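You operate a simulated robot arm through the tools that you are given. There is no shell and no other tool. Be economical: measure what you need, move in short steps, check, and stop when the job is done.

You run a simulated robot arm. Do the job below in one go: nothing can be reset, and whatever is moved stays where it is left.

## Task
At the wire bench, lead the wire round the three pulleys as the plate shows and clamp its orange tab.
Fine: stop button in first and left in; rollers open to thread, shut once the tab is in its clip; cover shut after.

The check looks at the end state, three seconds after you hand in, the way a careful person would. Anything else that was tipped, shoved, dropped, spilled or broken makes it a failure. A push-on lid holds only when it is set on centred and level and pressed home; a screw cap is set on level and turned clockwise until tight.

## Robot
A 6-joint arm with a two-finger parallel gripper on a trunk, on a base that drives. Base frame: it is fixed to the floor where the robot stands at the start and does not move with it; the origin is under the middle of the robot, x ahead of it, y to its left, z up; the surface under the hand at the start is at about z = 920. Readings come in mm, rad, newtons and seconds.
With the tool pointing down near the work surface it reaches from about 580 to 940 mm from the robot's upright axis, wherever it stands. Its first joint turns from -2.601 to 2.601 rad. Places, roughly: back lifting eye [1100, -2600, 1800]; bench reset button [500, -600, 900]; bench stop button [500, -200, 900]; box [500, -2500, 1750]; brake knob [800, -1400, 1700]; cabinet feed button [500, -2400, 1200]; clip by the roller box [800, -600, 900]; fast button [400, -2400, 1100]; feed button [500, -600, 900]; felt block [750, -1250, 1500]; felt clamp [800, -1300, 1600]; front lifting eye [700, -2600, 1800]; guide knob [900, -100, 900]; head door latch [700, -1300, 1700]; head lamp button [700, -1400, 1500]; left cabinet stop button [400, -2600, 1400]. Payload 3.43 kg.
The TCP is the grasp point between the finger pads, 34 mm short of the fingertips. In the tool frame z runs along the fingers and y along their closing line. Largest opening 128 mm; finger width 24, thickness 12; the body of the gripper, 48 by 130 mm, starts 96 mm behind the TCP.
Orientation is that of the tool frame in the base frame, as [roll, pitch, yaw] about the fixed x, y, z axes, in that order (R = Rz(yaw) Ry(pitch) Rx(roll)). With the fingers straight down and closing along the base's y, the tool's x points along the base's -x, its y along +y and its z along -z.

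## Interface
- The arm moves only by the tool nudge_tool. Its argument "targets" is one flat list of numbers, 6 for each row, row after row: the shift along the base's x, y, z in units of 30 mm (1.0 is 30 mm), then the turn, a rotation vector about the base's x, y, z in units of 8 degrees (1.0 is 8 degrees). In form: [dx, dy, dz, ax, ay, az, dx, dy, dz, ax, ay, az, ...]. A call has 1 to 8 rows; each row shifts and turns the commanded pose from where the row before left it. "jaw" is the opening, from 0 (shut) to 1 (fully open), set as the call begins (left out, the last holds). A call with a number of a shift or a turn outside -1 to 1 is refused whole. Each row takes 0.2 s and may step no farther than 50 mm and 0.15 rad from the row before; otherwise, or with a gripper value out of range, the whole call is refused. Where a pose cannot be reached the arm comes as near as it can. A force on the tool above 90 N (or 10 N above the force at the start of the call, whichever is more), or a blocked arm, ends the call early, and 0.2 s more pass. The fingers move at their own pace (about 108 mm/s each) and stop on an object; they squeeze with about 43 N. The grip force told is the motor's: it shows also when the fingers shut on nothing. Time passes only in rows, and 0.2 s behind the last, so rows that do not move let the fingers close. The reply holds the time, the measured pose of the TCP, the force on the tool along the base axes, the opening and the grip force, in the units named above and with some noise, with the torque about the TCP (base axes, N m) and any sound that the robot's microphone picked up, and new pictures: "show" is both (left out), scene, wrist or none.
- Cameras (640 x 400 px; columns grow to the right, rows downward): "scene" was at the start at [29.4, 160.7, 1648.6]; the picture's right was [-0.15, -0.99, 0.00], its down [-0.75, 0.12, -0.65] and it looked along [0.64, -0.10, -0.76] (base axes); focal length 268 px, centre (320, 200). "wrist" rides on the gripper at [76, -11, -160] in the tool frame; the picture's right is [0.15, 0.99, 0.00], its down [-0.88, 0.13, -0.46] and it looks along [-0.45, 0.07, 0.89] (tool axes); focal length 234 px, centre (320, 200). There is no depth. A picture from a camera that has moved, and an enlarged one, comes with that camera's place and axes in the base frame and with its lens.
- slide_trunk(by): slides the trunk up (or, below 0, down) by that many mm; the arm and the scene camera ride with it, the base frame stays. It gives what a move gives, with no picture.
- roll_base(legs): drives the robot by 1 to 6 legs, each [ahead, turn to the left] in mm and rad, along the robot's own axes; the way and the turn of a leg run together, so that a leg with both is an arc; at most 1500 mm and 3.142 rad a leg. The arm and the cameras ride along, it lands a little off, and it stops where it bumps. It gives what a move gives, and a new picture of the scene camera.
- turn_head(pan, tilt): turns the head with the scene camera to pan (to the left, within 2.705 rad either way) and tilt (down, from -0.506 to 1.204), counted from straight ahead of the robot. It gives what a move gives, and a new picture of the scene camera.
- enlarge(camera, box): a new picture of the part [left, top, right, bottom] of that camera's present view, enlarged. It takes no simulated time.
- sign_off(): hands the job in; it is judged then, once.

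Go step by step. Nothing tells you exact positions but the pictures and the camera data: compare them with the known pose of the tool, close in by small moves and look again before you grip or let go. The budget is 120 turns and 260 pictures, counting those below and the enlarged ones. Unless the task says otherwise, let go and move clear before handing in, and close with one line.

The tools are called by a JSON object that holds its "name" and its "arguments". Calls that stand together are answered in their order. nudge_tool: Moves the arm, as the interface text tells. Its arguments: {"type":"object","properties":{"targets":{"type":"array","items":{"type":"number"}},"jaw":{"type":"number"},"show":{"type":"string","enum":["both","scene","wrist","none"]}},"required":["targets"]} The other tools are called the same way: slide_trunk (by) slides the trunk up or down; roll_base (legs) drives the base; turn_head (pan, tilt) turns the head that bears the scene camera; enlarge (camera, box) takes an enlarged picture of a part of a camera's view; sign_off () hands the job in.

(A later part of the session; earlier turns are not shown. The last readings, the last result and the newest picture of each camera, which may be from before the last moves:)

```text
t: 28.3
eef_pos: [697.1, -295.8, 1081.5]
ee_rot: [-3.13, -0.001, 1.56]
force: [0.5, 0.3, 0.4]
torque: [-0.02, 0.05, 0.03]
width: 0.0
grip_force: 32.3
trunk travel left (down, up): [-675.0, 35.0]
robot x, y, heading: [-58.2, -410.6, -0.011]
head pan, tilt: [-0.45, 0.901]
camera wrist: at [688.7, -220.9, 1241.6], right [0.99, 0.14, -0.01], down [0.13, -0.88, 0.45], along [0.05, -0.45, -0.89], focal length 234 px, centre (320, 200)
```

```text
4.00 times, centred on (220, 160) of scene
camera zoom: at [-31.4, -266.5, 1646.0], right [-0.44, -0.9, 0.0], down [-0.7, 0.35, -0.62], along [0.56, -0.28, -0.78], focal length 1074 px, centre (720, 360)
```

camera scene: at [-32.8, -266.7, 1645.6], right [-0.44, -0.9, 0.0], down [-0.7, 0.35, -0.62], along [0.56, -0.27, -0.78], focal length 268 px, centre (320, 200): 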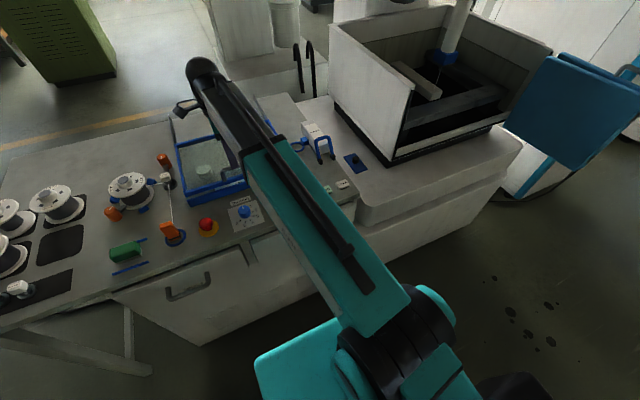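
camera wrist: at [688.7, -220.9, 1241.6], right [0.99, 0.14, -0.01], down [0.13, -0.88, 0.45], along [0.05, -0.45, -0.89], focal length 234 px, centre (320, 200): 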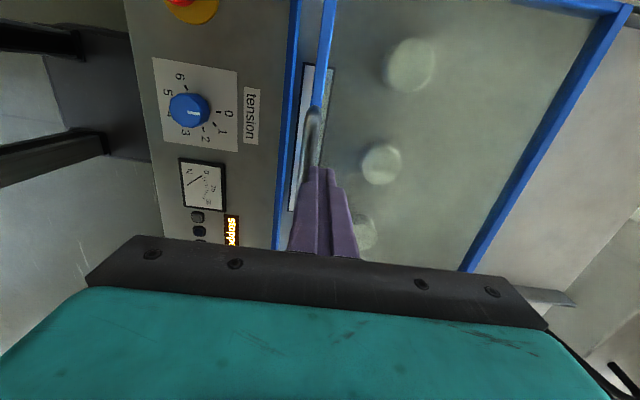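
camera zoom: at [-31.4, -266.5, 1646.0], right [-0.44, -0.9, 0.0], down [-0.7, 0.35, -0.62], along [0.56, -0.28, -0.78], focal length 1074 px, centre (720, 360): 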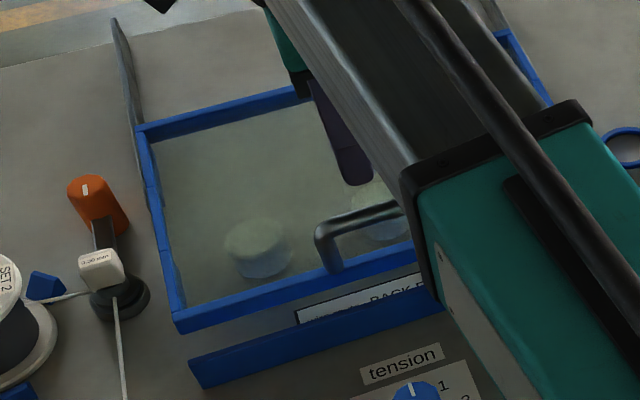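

The lid opened further and held, but the bar slips from a vertical pinch. I'll tilt the tool forward 60° so a finger hooks beneath the bar.

{"name": "nudge_tool", "arguments": {"targets": [-0.2, 0, 0.6, 0, -0.9, 0, -0.3, 0, 0.2, 0, -1, 0, -0.3, 0, 0, 0, -1, 0, -0.3, 0, 0, 0, -1, 0, -0.3, 0, 0, 0, -1, 0, -0.3, 0, -0.2, 0, -1, 0, -0.3, 0, -0.2, 0, -1, 0, 0, 0, -0.2, 0, -0.6, 0], "jaw": 0.35}}

{"name": "enlarge", "arguments": {"camera": "wrist", "box": [220, 60, 440, 260]}}

{"name": "enlarge", "arguments": {"camera": "scene", "box": [160, 110, 280, 210]}}

```text
t: 30.1
eef_pos: [713.7, -276.2, 1095.6]
ee_rot: [2.105, -0.01, 1.566]
force: [-0.3, -1.1, -0.2]
torque: [0.0, 0.02, -0.02]
width: 44.8
grip_force: 0.0
out of reach, approached as far as the arm can: row 6, 7, 8
trunk travel left (down, up): [-675.0, 35.0]
robot x, y, heading: [-57.0, -406.5, -0.009]
head pan, tilt: [-0.45, 0.901]
camera scene: at [-33.0, -266.6, 1645.6], right [-0.44, -0.9, 0.0], down [-0.7, 0.35, -0.62], along [0.56, -0.27, -0.78], focal length 268 px, centre (320, 200)
camera wrist: at [570.2, -200.3, 1169.0], right [0.5, 0.14, 0.85], down [-0.33, -0.88, 0.34], along [0.8, -0.45, -0.4], focal length 234 px, centre (320, 200)
```

scene: 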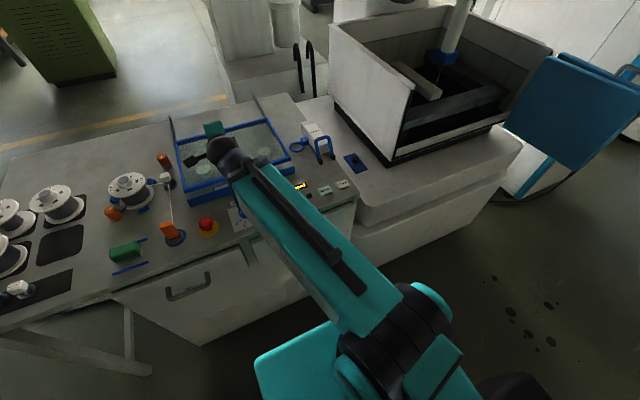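
wrist: 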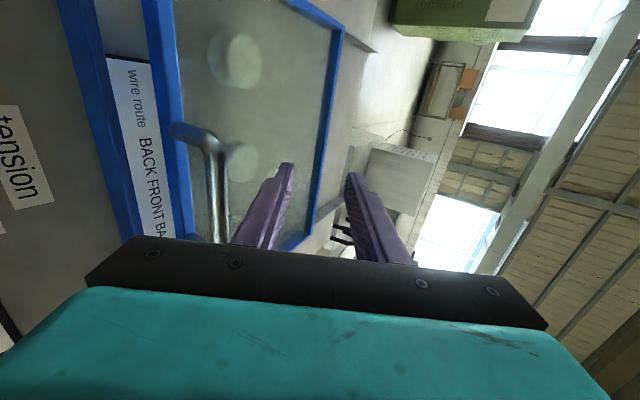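

```text
2.00 times, centred on (330, 160) of wrist
camera zoom: at [570.2, -200.3, 1169.0], right [0.5, 0.14, 0.85], down [-0.33, -0.88, 0.34], along [0.8, -0.45, -0.4], focal length 468 px, centre (300, 280)
```

zoom: 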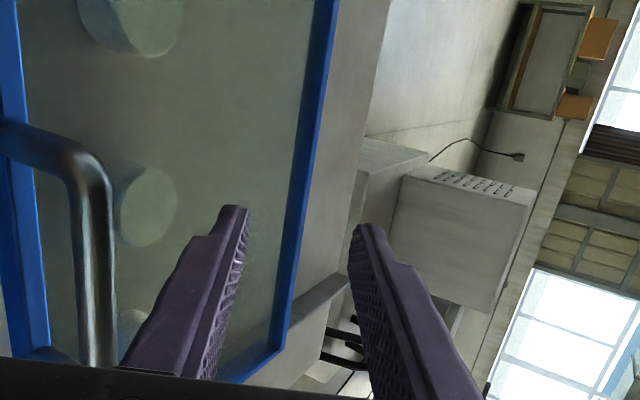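

```text
4.00 times, centred on (220, 160) of scene
camera zoom: at [-33.0, -266.6, 1645.6], right [-0.44, -0.9, 0.0], down [-0.7, 0.35, -0.62], along [0.56, -0.27, -0.78], focal length 1074 px, centre (720, 360)
```

zoom: 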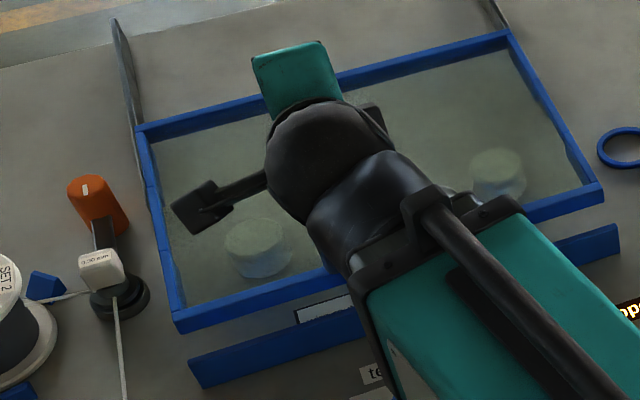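

Too close for that tilt. I'll back the base 100 mm and then approach the bar (≈672, 1033).

{"name": "roll_base", "arguments": {"legs": [[-100, 0]]}}

{"name": "nudge_tool", "arguments": {"targets": [0, -0.5, -0.5, 0, 0, 0, 0, -0.2, -0.5, 0, 0, 0]}}

{"name": "enlarge", "arguments": {"camera": "wrist", "box": [220, 60, 440, 260]}}

```text
t: 31.3
eef_pos: [610.4, -274.9, 1097.1]
ee_rot: [2.106, -0.011, 1.568]
force: [-0.2, -0.1, 0.6]
torque: [0.04, 0.01, -0.01]
width: 44.7
grip_force: 0.0
trunk travel left (down, up): [-675.0, 35.0]
robot x, y, heading: [-156.7, -405.1, -0.006]
head pan, tilt: [-0.45, 0.901]
camera scene: at [-135.6, -265.8, 1645.6], right [-0.44, -0.9, 0.0], down [-0.7, 0.35, -0.62], along [0.56, -0.27, -0.78], focal length 268 px, centre (320, 200)
```

scene: 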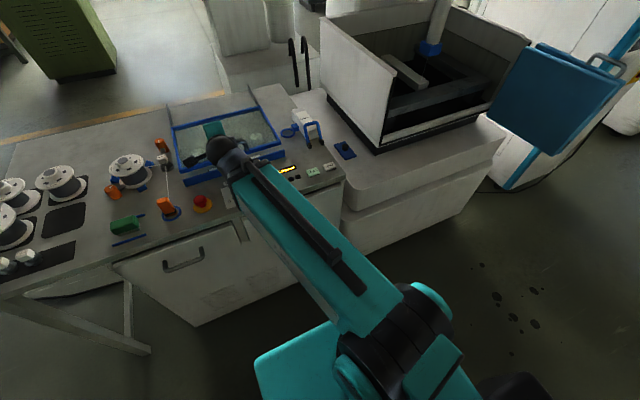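

```text
t: 31.9
eef_pos: [617.8, -295.3, 1067.3]
ee_rot: [2.107, -0.01, 1.567]
force: [0.3, -0.5, 0.0]
torque: [-0.02, 0.0, -0.01]
width: 44.8
grip_force: 0.0
out of reach, approached as far as the arm can: row 1
trunk travel left (down, up): [-675.0, 35.0]
robot x, y, heading: [-158.0, -403.2, -0.009]
head pan, tilt: [-0.45, 0.901]
camera scene: at [-134.1, -265.9, 1645.6], right [-0.44, -0.9, 0.0], down [-0.7, 0.35, -0.62], along [0.56, -0.27, -0.78], focal length 268 px, centre (320, 200)
camera wrist: at [474.0, -218.8, 1139.0], right [0.51, 0.14, 0.85], down [-0.33, -0.88, 0.34], along [0.8, -0.45, -0.4], focal length 234 px, centre (320, 200)
```

scene: 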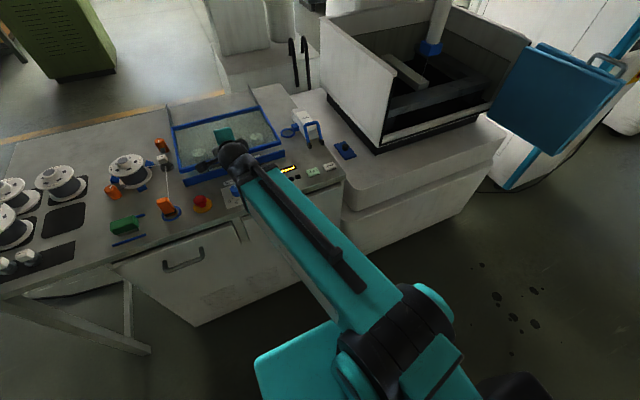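
wrist: 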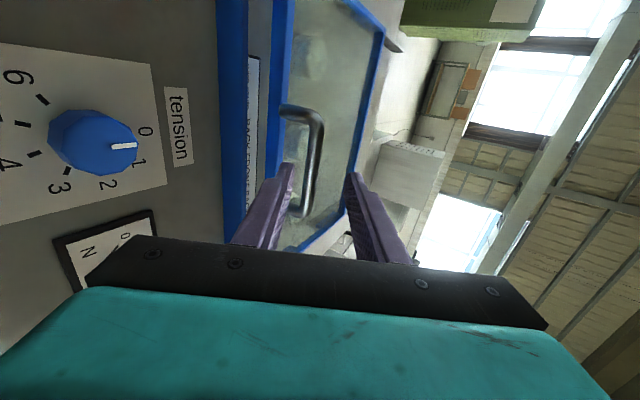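

```text
2.00 times, centred on (330, 160) of wrist
camera zoom: at [474.0, -218.8, 1139.0], right [0.51, 0.14, 0.85], down [-0.33, -0.88, 0.34], along [0.8, -0.45, -0.4], focal length 468 px, centre (300, 280)
```

zoom: 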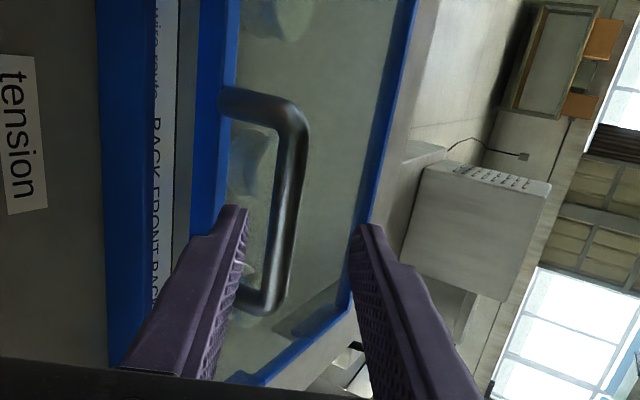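

The lower finger lines up between bar and rim if I narrow the jaw. Narrow, shift slightly and advance.

{"name": "nudge_tool", "arguments": {"targets": [-0.08, 0, -0.14, 0, 0, 0, 0, 0, 0, 0, 0, 0, 0.43, 0, -0.255, 0, 0, 0, 0.43, 0, -0.255, 0, 0, 0], "jaw": 0.19, "show": "wrist"}}

{"name": "enlarge", "arguments": {"camera": "wrist", "box": [220, 60, 440, 260]}}

```text
t: 32.9
eef_pos: [639.5, -294.4, 1046.5]
ee_rot: [2.107, -0.01, 1.568]
force: [-0.6, 0.4, 0.1]
torque: [0.01, 0.03, -0.02]
width: 24.2
grip_force: 0.0
trunk travel left (down, up): [-675.0, 35.0]
robot x, y, heading: [-156.8, -404.1, -0.008]
head pan, tilt: [-0.45, 0.901]
camera wrist: at [495.5, -218.8, 1119.5], right [0.51, 0.14, 0.85], down [-0.33, -0.88, 0.34], along [0.8, -0.45, -0.4], focal length 234 px, centre (320, 200)
```

wrist: 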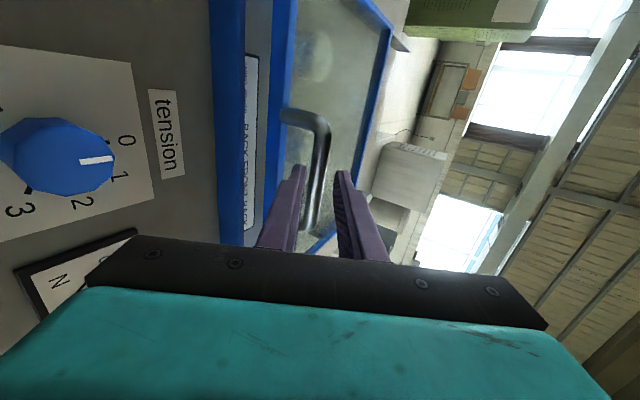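

```text
2.00 times, centred on (330, 160) of wrist
camera zoom: at [495.5, -218.8, 1119.5], right [0.51, 0.14, 0.85], down [-0.33, -0.88, 0.34], along [0.8, -0.45, -0.4], focal length 468 px, centre (300, 280)
```

zoom: 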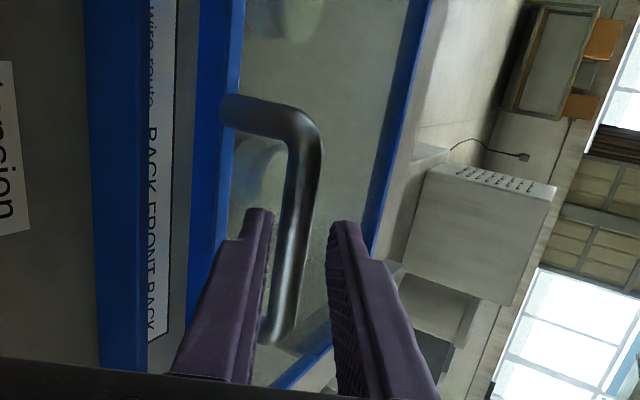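

Aligned. Advance 30 mm and close.

{"name": "nudge_tool", "arguments": {"targets": [0.45, 0, -0.265, 0, 0, 0, 0.43, 0, -0.255, 0, 0, 0, 0, 0, 0, 0, 0, 0], "show": "none"}}

{"name": "nudge_tool", "arguments": {"targets": [0, 0, 0, 0, 0, 0, 0, 0, 0, 0, 0, 0], "jaw": 0, "show": "wrist"}}

{"name": "enlarge", "arguments": {"camera": "wrist", "box": [220, 60, 440, 260]}}

```text
t: 33.7
eef_pos: [665.8, -296.0, 1032.0]
ee_rot: [2.106, -0.012, 1.567]
force: [0.4, 0.6, 0.1]
torque: [-0.01, 0.03, 0.01]
width: 24.3
grip_force: 0.1
trunk travel left (down, up): [-675.0, 35.0]
robot x, y, heading: [-154.3, -403.9, -0.006]
head pan, tilt: [-0.45, 0.901]
```

```text
t: 34.3
eef_pos: [666.5, -294.9, 1029.7]
ee_rot: [2.11, -0.008, 1.566]
force: [-1.2, 1.0, -15.6]
torque: [0.47, 0.39, -0.65]
width: 15.7
grip_force: 44.8
trunk travel left (down, up): [-675.0, 35.0]
robot x, y, heading: [-153.5, -405.7, -0.009]
head pan, tilt: [-0.45, 0.901]
camera wrist: at [523.6, -218.8, 1102.7], right [0.51, 0.13, 0.85], down [-0.33, -0.88, 0.34], along [0.79, -0.45, -0.41], focal length 234 px, centre (320, 200)
```

wrist: 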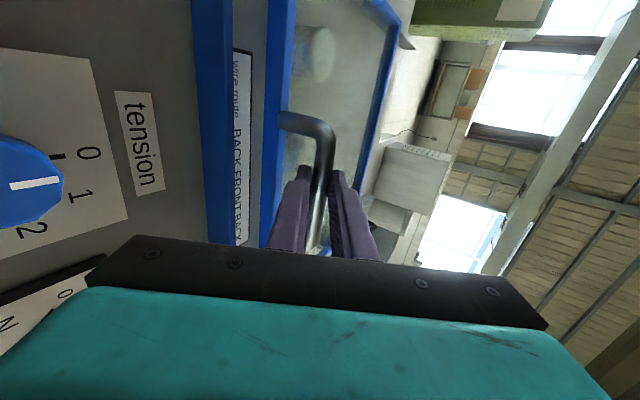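

```text
2.00 times, centred on (330, 160) of wrist
camera zoom: at [523.6, -218.8, 1102.7], right [0.51, 0.13, 0.85], down [-0.33, -0.88, 0.34], along [0.79, -0.45, -0.41], focal length 468 px, centre (300, 280)
```

zoom: 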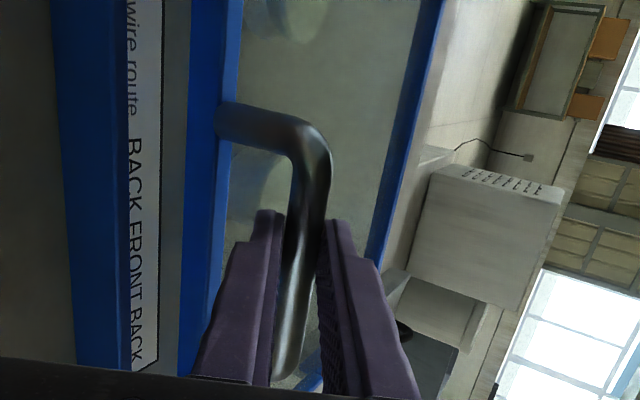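

Gripped deeply. Lift along the arc four steps.

{"name": "nudge_tool", "arguments": {"targets": [0.28, 0, 0.65, 0, 0, 0, 0.337, 0, 0.623, 0, 0, 0, 0.39, 0, 0.593, 0, 0, 0, 0.44, 0, 0.557, 0, 0, 0], "show": "both"}}

```text
t: 35.3
eef_pos: [709.6, -294.4, 1104.2]
ee_rot: [2.107, -0.01, 1.568]
force: [1.2, -0.3, -0.3]
torque: [0.0, -0.02, -0.03]
width: 0.1
grip_force: 33.2
trunk travel left (down, up): [-675.0, 35.0]
robot x, y, heading: [-154.6, -403.0, -0.01]
head pan, tilt: [-0.45, 0.901]
camera scene: at [-133.4, -265.5, 1645.7], right [-0.44, -0.9, 0.0], down [-0.7, 0.35, -0.62], along [0.56, -0.27, -0.78], focal length 268 px, centre (320, 200)
camera wrist: at [566.6, -219.4, 1177.0], right [0.51, 0.14, 0.85], down [-0.33, -0.88, 0.34], along [0.8, -0.45, -0.4], focal length 234 px, centre (320, 200)
```

scene: 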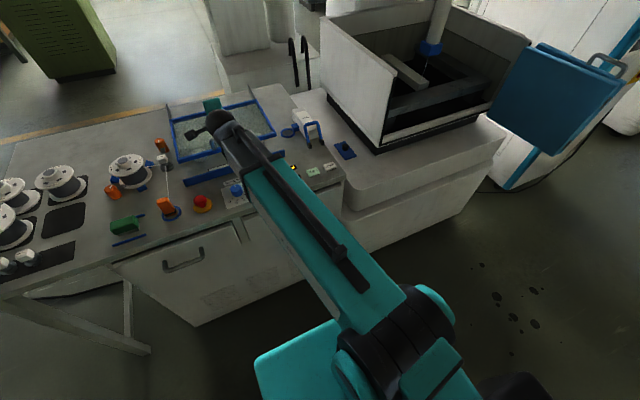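
wrist: 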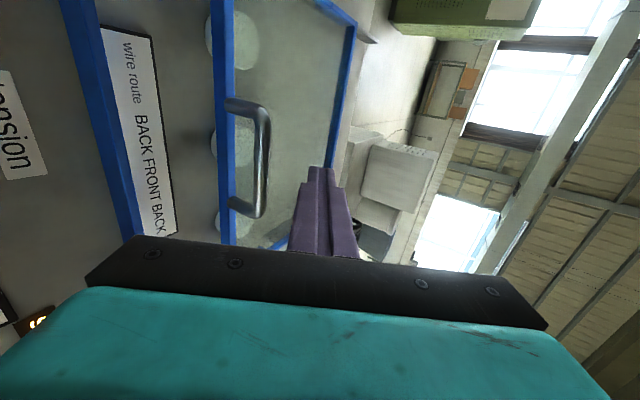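

Lid now ~23° open and holding; there's room beneath the rim. I'll back off, drop the closed fingers, and push the rim up from beneath.

{"name": "roll_base", "arguments": {"legs": [[-105, 0]]}}

{"name": "nudge_tool", "arguments": {"targets": [0, -0.8, 0, 0, 0, 0, 0, -0.8, -0.8, 0, 0, 0, 0, 0, -1, 0, 0, 0, 0, 0, -0.9, 0, 0, 0]}}

{"name": "enlarge", "arguments": {"camera": "scene", "box": [140, 80, 300, 200]}}

```text
t: 36.6
eef_pos: [599.9, -294.9, 1106.3]
ee_rot: [2.107, -0.01, 1.568]
force: [-0.4, -0.1, 0.3]
torque: [0.0, 0.02, 0.0]
width: 0.1
grip_force: 32.6
trunk travel left (down, up): [-675.0, 35.0]
robot x, y, heading: [-262.6, -403.0, -0.007]
head pan, tilt: [-0.45, 0.901]
camera scene: at [-244.0, -265.0, 1645.6], right [-0.44, -0.9, 0.0], down [-0.7, 0.35, -0.62], along [0.56, -0.27, -0.78], focal length 268 px, centre (320, 200)
```

scene: 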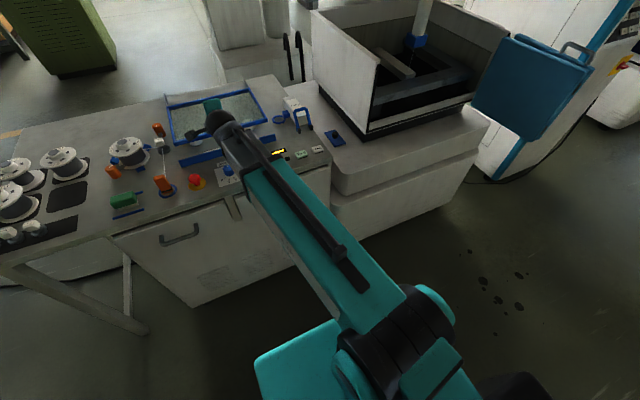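

```text
t: 37.6
eef_pos: [601.1, -342.1, 1022.5]
ee_rot: [2.106, -0.007, 1.567]
force: [0.1, 0.2, -0.7]
torque: [-0.01, 0.03, 0.01]
width: 0.1
grip_force: 33.2
trunk travel left (down, up): [-675.0, 35.0]
robot x, y, heading: [-260.4, -404.6, -0.011]
head pan, tilt: [-0.45, 0.901]
camera scene: at [-242.5, -264.9, 1645.6], right [-0.44, -0.9, 0.0], down [-0.7, 0.35, -0.62], along [0.56, -0.27, -0.78], focal length 268 px, centre (320, 200)
camera wrist: at [457.4, -266.1, 1095.5], right [0.51, 0.14, 0.85], down [-0.33, -0.88, 0.34], along [0.8, -0.45, -0.4], focal length 234 px, centre (320, 200)
```

scene: 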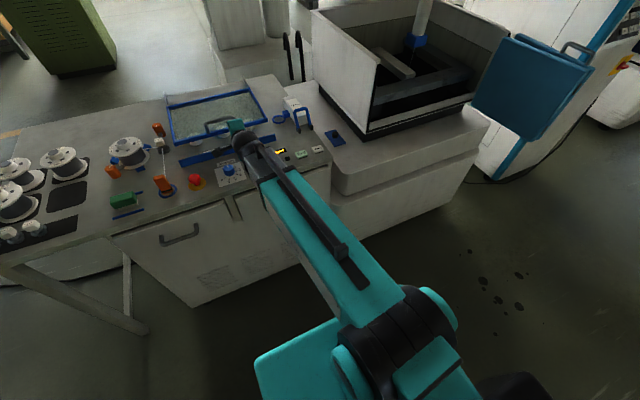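
wrist: 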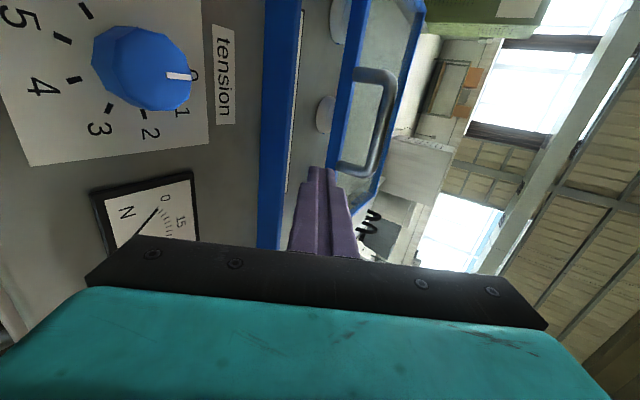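

```text
3.33 times, centred on (220, 140) of scene
camera zoom: at [-242.5, -264.9, 1645.6], right [-0.44, -0.9, 0.0], down [-0.7, 0.35, -0.62], along [0.56, -0.27, -0.78], focal length 895 px, centre (653, 400)
```

zoom: 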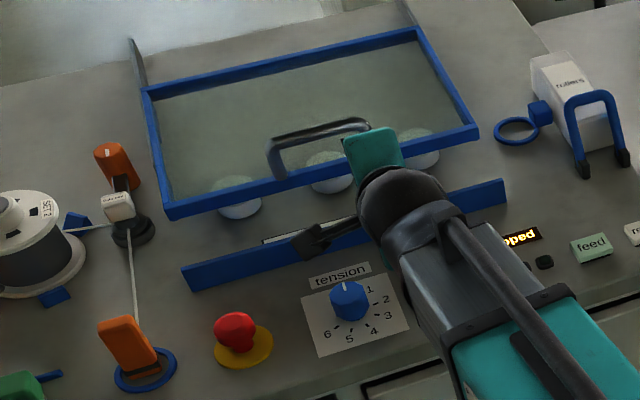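

Fingers line up in the gap. Advance under the rim, then start lifting.

{"name": "nudge_tool", "arguments": {"targets": [0.65, 0, -0.35, 0, 0, 0, 0.65, 0, -0.35, 0, 0, 0, 0.5, 0, -0.27, 0, 0, 0], "show": "wrist"}}

```text
t: 38.4
eef_pos: [657.2, -343.0, 992.9]
ee_rot: [2.107, -0.01, 1.567]
force: [-0.9, 0.1, -0.1]
torque: [-0.03, 0.06, 0.04]
width: 0.0
grip_force: 33.0
trunk travel left (down, up): [-675.0, 35.0]
robot x, y, heading: [-265.7, -406.5, -0.004]
head pan, tilt: [-0.45, 0.901]
camera wrist: at [512.4, -266.4, 1066.3], right [0.51, 0.14, 0.85], down [-0.33, -0.88, 0.34], along [0.8, -0.45, -0.4], focal length 234 px, centre (320, 200)
```

wrist: 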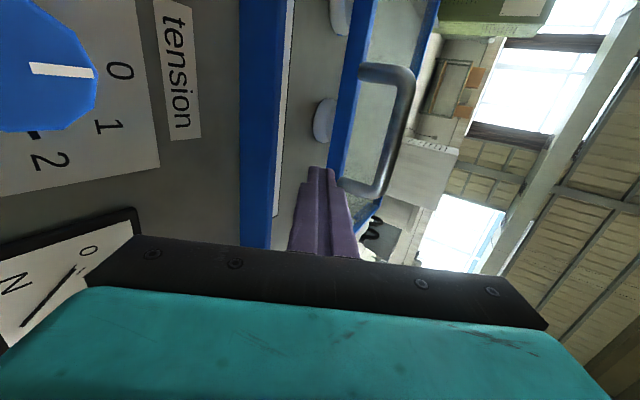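

{"name": "nudge_tool", "arguments": {"targets": [0.5, 0, 0.1, 0, 0, 0, 0.2, 0, 0.9, 0, 0, 0, 0.35, 0, 0.8, 0, 0, 0, 0.45, 0, 0.7, 0, 0, 0], "show": "both"}}

```text
t: 39.4
eef_pos: [700.4, -342.5, 1067.7]
ee_rot: [2.109, -0.011, 1.569]
force: [0.1, -0.3, 0.8]
torque: [0.01, 0.03, 0.01]
width: 0.0
grip_force: 32.7
trunk travel left (down, up): [-675.0, 35.0]
robot x, y, heading: [-263.4, -399.7, -0.006]
head pan, tilt: [-0.45, 0.901]
camera scene: at [-242.6, -265.0, 1645.6], right [-0.44, -0.9, 0.0], down [-0.7, 0.35, -0.62], along [0.56, -0.27, -0.78], focal length 268 px, centre (320, 200)
camera wrist: at [557.0, -267.1, 1140.7], right [0.51, 0.14, 0.85], down [-0.33, -0.88, 0.34], along [0.8, -0.45, -0.4], focal length 234 px, centre (320, 200)
```

scene: 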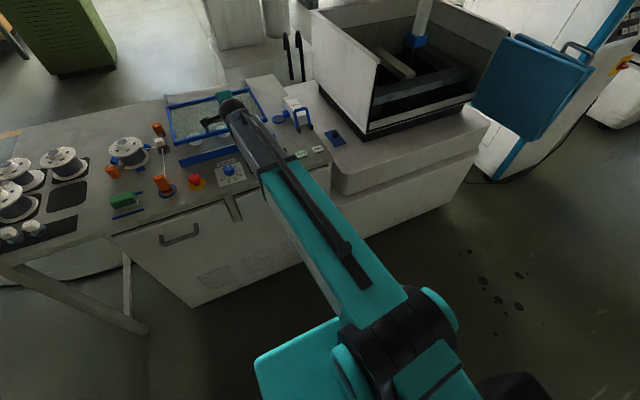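
wrist: 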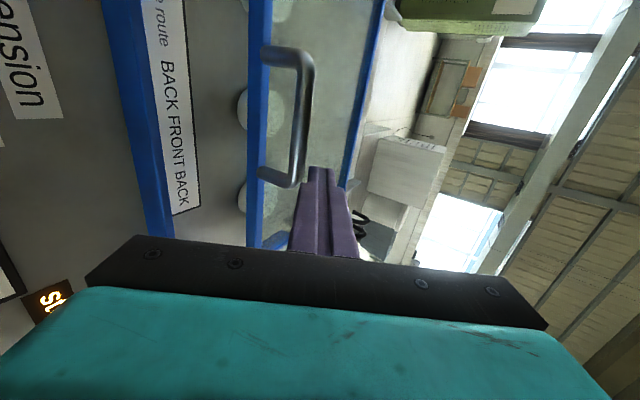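

The cover isn't hinged: the picture geometry shows it slid back about 75 mm on its rails. So I'll straighten the tool, come forward with the base and slide it by the caged handle.

{"name": "nudge_tool", "arguments": {"targets": [0, 0.3, 0.5, 0, 1, 0, 0, 0.3, 0.4, 0, 1, 0, 0, 0.3, 0.2, 0, 1, 0, 0, 0.3, 0, 0, 1, 0], "jaw": 0.45, "show": "none"}}

{"name": "roll_base", "arguments": {"legs": [[215, 0]]}}

{"name": "nudge_tool", "arguments": {"targets": [-1, 0, 0, 0, 0, 0, -1, 0, 0, 0, 0, 0, -1, 0, 0, 0, 0, 0, -1, 0, 0, 0, 0, 0, -1, 0, 0, 0, 0, 0, -1, 0, 0, 0, 0, 0, -0.5, 0, 0, 0, 0, 0]}}

```text
t: 40.4
eef_pos: [700.1, -305.4, 1100.7]
ee_rot: [2.67, -0.007, 1.564]
force: [0.5, 0.1, -0.4]
torque: [-0.01, 0.04, 0.01]
width: 57.6
grip_force: 0.1
trunk travel left (down, up): [-675.0, 35.0]
robot x, y, heading: [-263.8, -404.6, -0.009]
head pan, tilt: [-0.45, 0.901]
```

```text
t: 42.2
eef_pos: [915.2, -309.3, 1099.8]
ee_rot: [2.667, -0.007, 1.562]
force: [0.5, 1.1, -0.5]
torque: [0.01, -0.01, 0.02]
width: 57.7
grip_force: 0.1
trunk travel left (down, up): [-675.0, 35.0]
robot x, y, heading: [-55.1, -405.2, -0.011]
head pan, tilt: [-0.45, 0.901]
camera scene: at [-27.6, -266.6, 1645.6], right [-0.44, -0.9, 0.0], down [-0.7, 0.35, -0.62], along [0.56, -0.27, -0.78], focal length 268 px, centre (320, 200)
```

scene: 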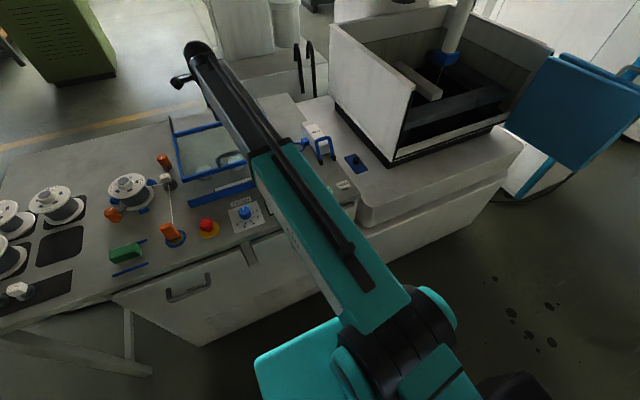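

```text
t: 43.8
eef_pos: [718.1, -309.1, 1099.4]
ee_rot: [2.665, -0.006, 1.562]
force: [-0.2, -0.8, -0.7]
torque: [-0.01, 0.01, -0.01]
width: 57.5
grip_force: 0.1
trunk travel left (down, up): [-675.0, 35.0]
robot x, y, heading: [-49.9, -406.1, -0.009]
head pan, tilt: [-0.45, 0.901]
camera scene: at [-28.9, -266.6, 1645.6], right [-0.44, -0.9, 0.0], down [-0.7, 0.35, -0.62], along [0.56, -0.28, -0.78], focal length 268 px, centre (320, 200)
camera wrist: at [634.8, -232.7, 1237.4], right [0.88, 0.14, 0.45], down [-0.1, -0.88, 0.46], along [0.46, -0.45, -0.76], focal length 234 px, centre (320, 200)
```

scene: 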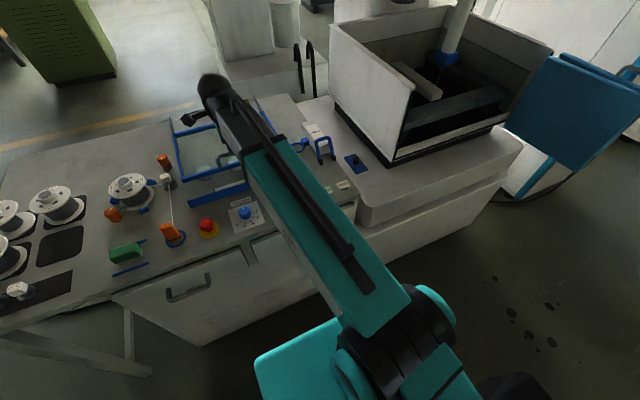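
wrist: 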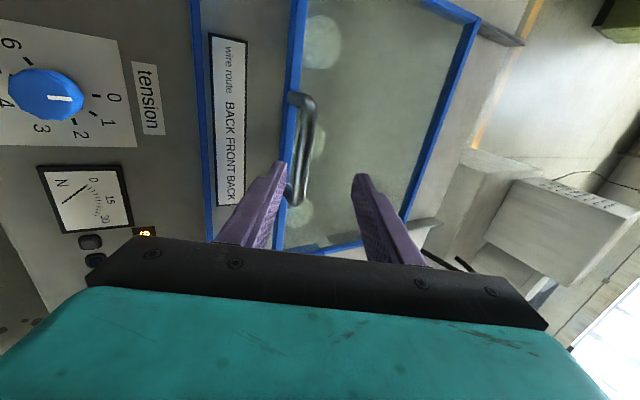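

Bar at about (748, -305, 1000). Approach along the finger direction and cage it.

{"name": "nudge_tool", "arguments": {"targets": [-0.67, 0, 0, 0, 0, 0, 0.38, 0.1, -0.74, 0, 0, 0, 0.38, 0, -0.74, 0, 0, 0, 0.38, 0, -0.74, 0, 0, 0, 0.34, 0, -0.66, 0, 0, 0], "jaw": 0.35, "show": "wrist"}}

{"name": "enlarge", "arguments": {"camera": "wrist", "box": [220, 60, 440, 260]}}

```text
t: 45.0
eef_pos: [742.1, -306.7, 1015.0]
ee_rot: [2.663, -0.008, 1.562]
force: [-0.8, 0.5, 6.3]
torque: [-0.11, -0.06, 0.02]
width: 43.8
grip_force: 0.0
trunk travel left (down, up): [-675.0, 35.0]
robot x, y, heading: [-49.7, -405.7, -0.009]
head pan, tilt: [-0.45, 0.901]
camera wrist: at [659.1, -230.4, 1152.8], right [0.88, 0.14, 0.46], down [-0.1, -0.88, 0.46], along [0.47, -0.45, -0.76], focal length 234 px, centre (320, 200)
```

wrist: 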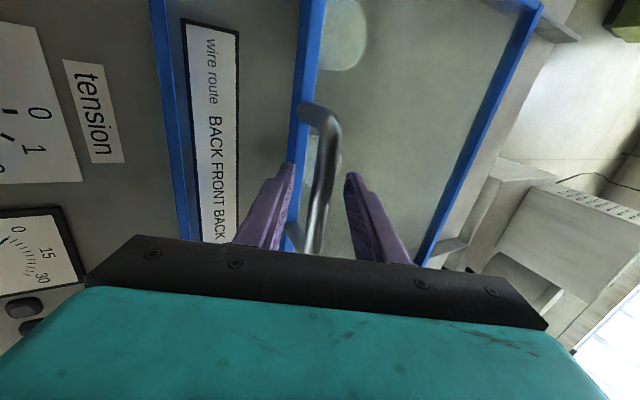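

```text
2.00 times, centred on (330, 160) of wrist
camera zoom: at [659.1, -230.4, 1152.8], right [0.88, 0.14, 0.46], down [-0.1, -0.88, 0.46], along [0.47, -0.45, -0.76], focal length 468 px, centre (300, 280)
```

zoom: 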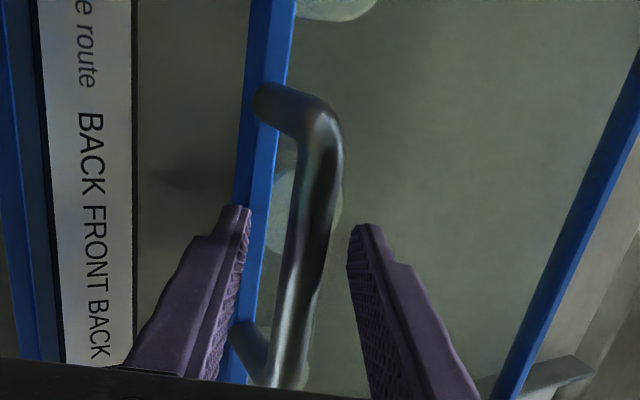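

Caged. Push straight back (+x).

{"name": "nudge_tool", "arguments": {"targets": [0, 0, 0.15, 0, 0, 0, 0.7, 0, 0, 0, 0, 0, 0.7, 0, 0, 0, 0, 0, 0.7, 0, 0, 0, 0, 0, 0.7, 0, 0, 0, 0, 0], "show": "both"}}

```text
t: 46.2
eef_pos: [828.4, -306.8, 1019.4]
ee_rot: [2.665, -0.006, 1.562]
force: [1.0, -0.8, -0.2]
torque: [-0.02, -0.08, -0.01]
width: 44.4
grip_force: 0.1
trunk travel left (down, up): [-675.0, 35.0]
robot x, y, heading: [-52.8, -408.3, -0.009]
head pan, tilt: [-0.45, 0.901]
camera scene: at [-28.7, -266.7, 1645.6], right [-0.44, -0.9, 0.0], down [-0.7, 0.35, -0.62], along [0.56, -0.27, -0.78], focal length 268 px, centre (320, 200)
camera wrist: at [745.4, -230.5, 1156.8], right [0.88, 0.14, 0.46], down [-0.1, -0.88, 0.46], along [0.46, -0.45, -0.76], focal length 234 px, centre (320, 200)
```

scene: 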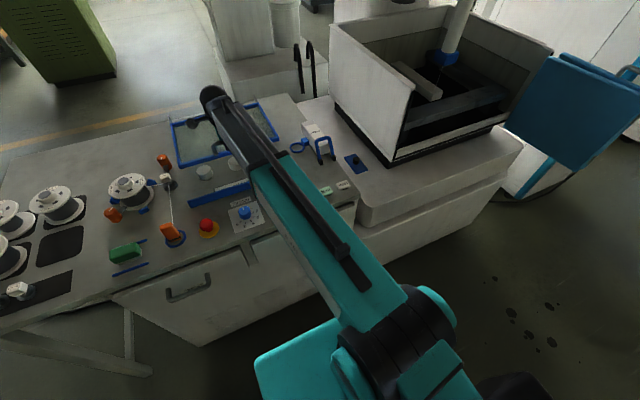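
wrist: 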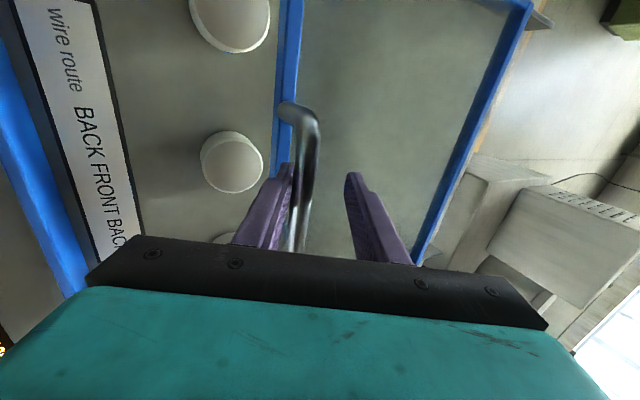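

{"name": "enlarge", "arguments": {"camera": "scene", "box": [150, 80, 310, 200]}}

```text
3.33 times, centred on (230, 140) of scene
camera zoom: at [-28.7, -266.7, 1645.6], right [-0.44, -0.9, 0.0], down [-0.7, 0.35, -0.62], along [0.56, -0.27, -0.78], focal length 895 px, centre (620, 400)
```

zoom: 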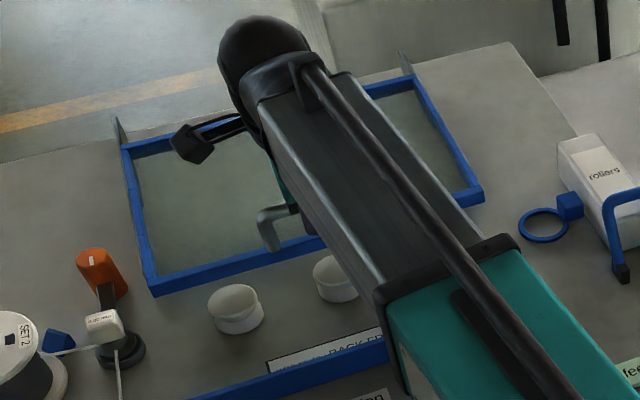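

The cover slides nicely on its rails and uncovers the pulleys. Push a bit further.

{"name": "nudge_tool", "arguments": {"targets": [0.6, 0, 0, 0, 0, 0, 0.6, 0, 0, 0, 0, 0, 0.6, 0, 0, 0, 0, 0, 0.6, 0, 0, 0, 0, 0, 0.4, 0, 0, 0, 0, 0], "show": "wrist"}}

{"name": "enlarge", "arguments": {"camera": "scene", "box": [150, 80, 310, 200]}}

```text
t: 47.4
eef_pos: [911.1, -308.3, 1020.1]
ee_rot: [2.665, -0.007, 1.563]
force: [-0.5, -1.2, 0.2]
torque: [-0.05, -0.02, 0.05]
width: 45.2
grip_force: 0.5
trunk travel left (down, up): [-675.0, 35.0]
robot x, y, heading: [-48.5, -406.4, -0.01]
head pan, tilt: [-0.45, 0.901]
camera wrist: at [828.8, -231.3, 1157.1], right [0.88, 0.14, 0.45], down [-0.1, -0.88, 0.46], along [0.46, -0.45, -0.76], focal length 234 px, centre (320, 200)
```

wrist: 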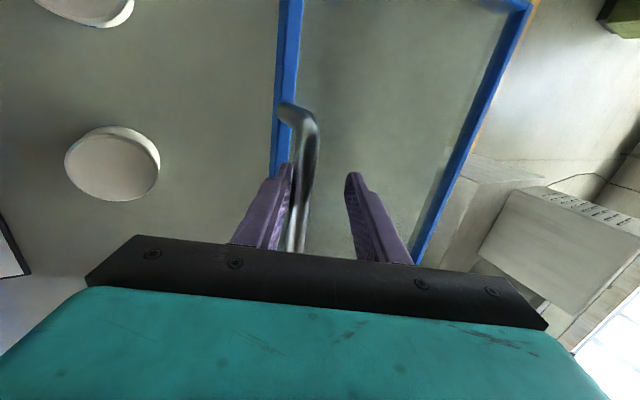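

```text
3.33 times, centred on (230, 140) of scene
camera zoom: at [-28.7, -266.8, 1645.6], right [-0.44, -0.9, 0.0], down [-0.7, 0.35, -0.62], along [0.56, -0.27, -0.78], focal length 895 px, centre (620, 400)
```

zoom: 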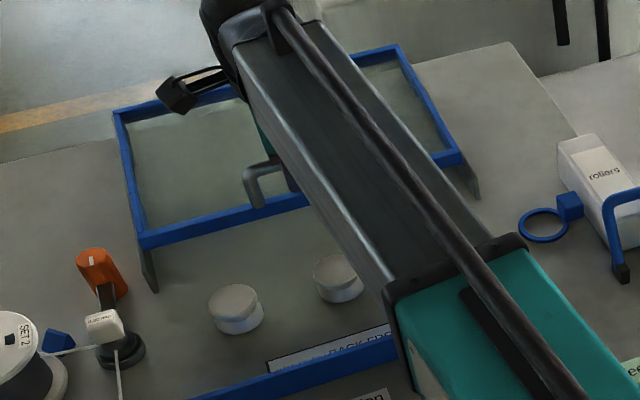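

The cover is fully back. Retreat and look over the pulleys.

{"name": "nudge_tool", "arguments": {"targets": [-0.5, 0, 0.85, 0, 0, 0, -0.5, 0, 0.85, 0, 0, 0, -0.7, 0, 0.8, 0, 0.5, 0, -1, 0, 0.8, 0, 0.9, 0, -1, 0.6, 0.5, 0, 1, 0, -1, 0.6, 0.3, 0, 1, 0, -1, 0.6, 0, 0, 0, 0, -1, 0.6, 0, 0, 0, 0], "show": "both"}}

{"name": "enlarge", "arguments": {"camera": "scene", "box": [90, 80, 330, 230]}}

```text
t: 49.2
eef_pos: [708.8, -232.7, 1142.2]
ee_rot: [3.142, -0.002, 1.559]
force: [-0.2, -0.2, -0.2]
torque: [0.02, 0.0, -0.02]
width: 44.8
grip_force: 0.1
trunk travel left (down, up): [-675.0, 35.0]
robot x, y, heading: [-49.7, -406.5, -0.007]
head pan, tilt: [-0.45, 0.901]
camera scene: at [-29.1, -266.4, 1645.6], right [-0.44, -0.9, 0.0], down [-0.7, 0.35, -0.62], along [0.56, -0.28, -0.78], focal length 268 px, centre (320, 200)
camera wrist: at [697.7, -157.6, 1302.2], right [0.99, 0.14, 0.0], down [0.12, -0.88, 0.45], along [0.06, -0.45, -0.89], focal length 234 px, centre (320, 200)
```

scene: 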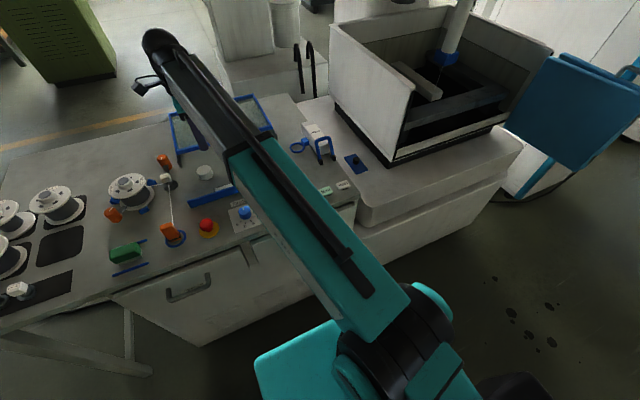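
wrist: 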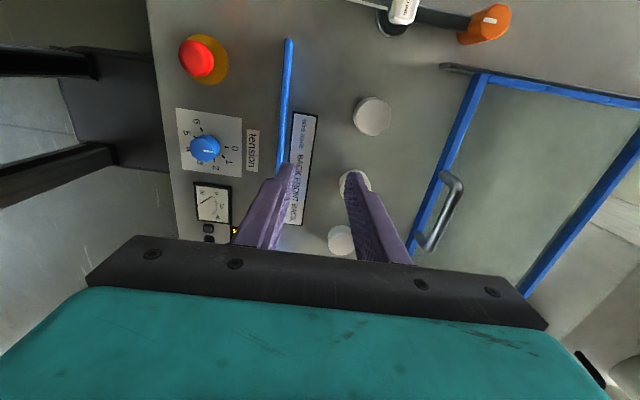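

```text
2.67 times, centred on (210, 155) of scene
camera zoom: at [-29.1, -266.4, 1645.6], right [-0.44, -0.9, 0.0], down [-0.7, 0.35, -0.62], along [0.56, -0.28, -0.78], focal length 716 px, centre (613, 320)
```

zoom: 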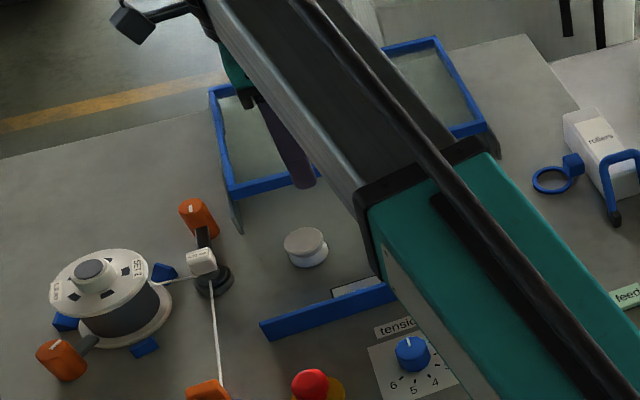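

Pulleys at about (778,-192), (774,-297), (772,-412); clip ring near (757,-557). Now look at the tab closely.

{"name": "nudge_tool", "arguments": {"targets": [-0.8, 0.9, 0, 0, 0, 0, -0.8, 0.9, 0, 0, 0, 0, -0.8, 0.9, 0, 0, 0, 0, -0.8, 0.9, 0, 0, 0, 0, -0.8, 0.9, 0, 0, 0, 0, -0.8, 0.9, 0, 0, 0, 0], "show": "both"}}

{"name": "enlarge", "arguments": {"camera": "wrist", "box": [200, 60, 440, 260]}}

{"name": "enlarge", "arguments": {"camera": "scene", "box": [270, 120, 370, 200]}}

```text
t: 50.6
eef_pos: [567.1, -73.9, 1144.7]
ee_rot: [3.14, -0.001, 1.558]
force: [-0.3, 1.1, -0.6]
torque: [-0.01, 0.03, 0.01]
width: 44.9
grip_force: 0.0
trunk travel left (down, up): [-675.0, 35.0]
robot x, y, heading: [-50.6, -404.3, -0.007]
head pan, tilt: [-0.45, 0.901]
camera scene: at [-29.2, -266.3, 1645.6], right [-0.44, -0.9, 0.0], down [-0.7, 0.35, -0.62], along [0.56, -0.28, -0.78], focal length 268 px, centre (320, 200)
camera wrist: at [555.5, 4.1, 1303.8], right [0.99, 0.14, 0.0], down [0.12, -0.88, 0.45], along [0.06, -0.45, -0.89], focal length 234 px, centre (320, 200)
```

scene: 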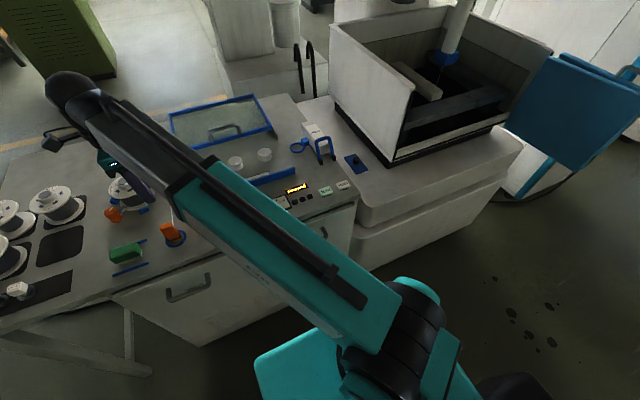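
wrist: 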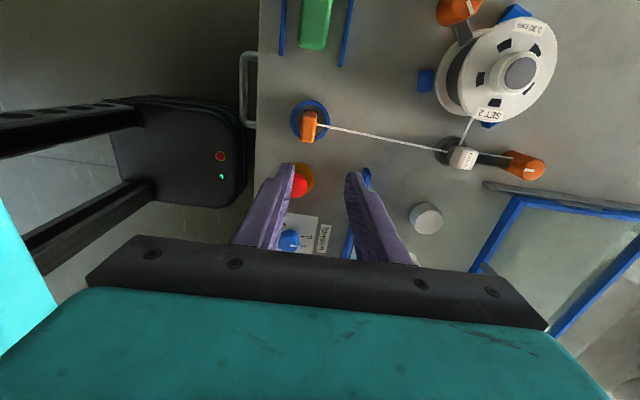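

```text
2.00 times, centred on (320, 160) of wrist
camera zoom: at [555.5, 4.1, 1303.8], right [0.99, 0.14, 0.0], down [0.12, -0.88, 0.45], along [0.06, -0.45, -0.89], focal length 468 px, centre (320, 280)
```

zoom: 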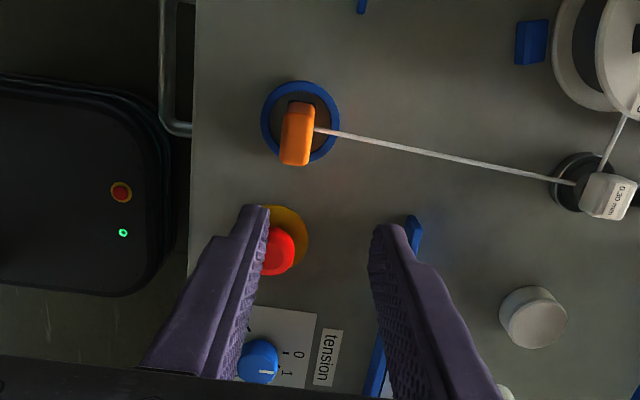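

```text
5.00 times, centred on (320, 160) of scene
camera zoom: at [-29.2, -266.3, 1645.6], right [-0.44, -0.9, 0.0], down [-0.7, 0.35, -0.62], along [0.56, -0.28, -0.78], focal length 1342 px, centre (320, 400)
```

zoom: 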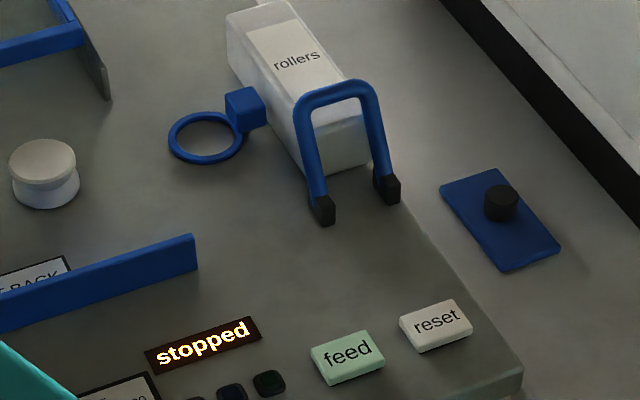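

Tab is about (548,-56), top z≈988, roughly 22 mm along x. Before threading I must know the roller state, so I'll look at the roller box's side from a lower angle.

{"name": "nudge_tool", "arguments": {"targets": [0.6, -1, 0, 0, 0, 0, 0.6, -1, 0, 0, 0, 0, 0.6, -1, 0, 0, 0, 0, 0.6, -1, 0, 0, 0, 0, 0.6, -1, 0, -1, 0, 0, 0.6, -1, 0, -1, 0, 0, 0.6, -1, 0, -1, 0, 0, 0.6, -1, 0, -1, 0, 0], "jaw": 0, "show": "none"}}

{"name": "nudge_tool", "arguments": {"targets": [0.3, -0.8, -0.5, -1, 0, 0, 0.3, -0.5, -0.7, 0, 0, 0], "show": "both"}}

{"name": "enlarge", "arguments": {"camera": "wrist", "box": [160, 20, 440, 240]}}

```text
t: 52.4
eef_pos: [711.6, -312.6, 1141.4]
ee_rot: [3.136, 0.558, 1.556]
force: [0.1, -0.2, -0.4]
torque: [-0.01, 0.01, -0.02]
width: 0.1
grip_force: 33.0
trunk travel left (down, up): [-675.0, 35.0]
robot x, y, heading: [-51.2, -408.4, -0.01]
head pan, tilt: [-0.45, 0.901]
```

```text
t: 53.0
eef_pos: [728.6, -350.2, 1105.5]
ee_rot: [3.132, 0.697, 1.556]
force: [-0.8, 0.6, 0.4]
torque: [-0.03, 0.02, -0.04]
width: 0.0
grip_force: 32.8
trunk travel left (down, up): [-675.0, 35.0]
robot x, y, heading: [-53.8, -404.9, -0.002]
head pan, tilt: [-0.45, 0.901]
camera scene: at [-28.6, -266.8, 1645.6], right [-0.44, -0.9, 0.0], down [-0.7, 0.35, -0.62], along [0.56, -0.27, -0.78], focal length 268 px, centre (320, 200)
camera wrist: at [716.6, -189.2, 1179.5], right [0.99, 0.11, -0.09], down [0.12, -0.38, 0.92], along [0.06, -0.92, -0.39], focal length 234 px, centre (320, 200)
```

scene: 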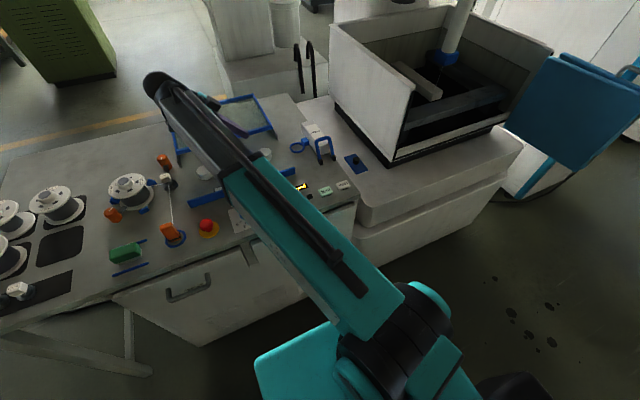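
wrist: 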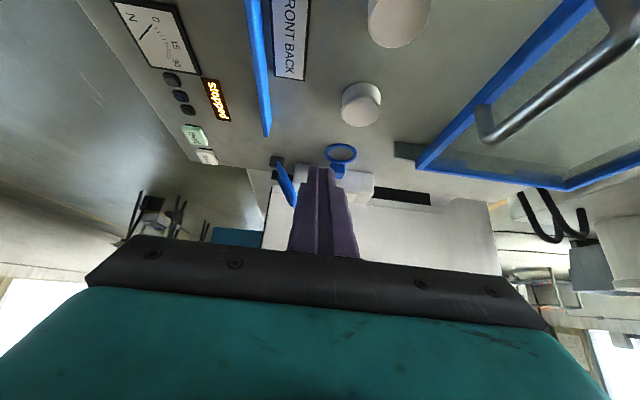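

```text
1.82 times, centred on (300, 130) of wrist
camera zoom: at [716.6, -189.2, 1179.5], right [0.99, 0.11, -0.09], down [0.12, -0.38, 0.92], along [0.06, -0.92, -0.39], focal length 426 px, centre (356, 327)
```

zoom: 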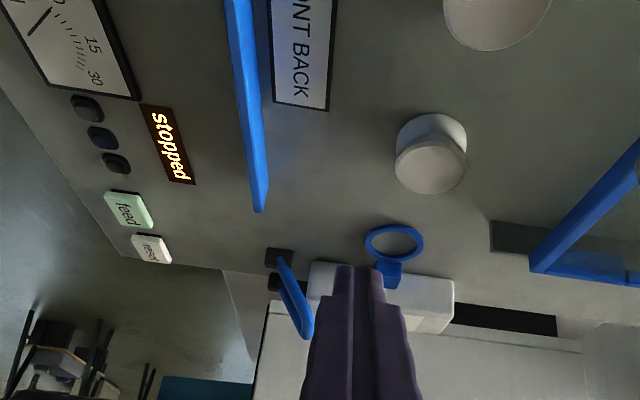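

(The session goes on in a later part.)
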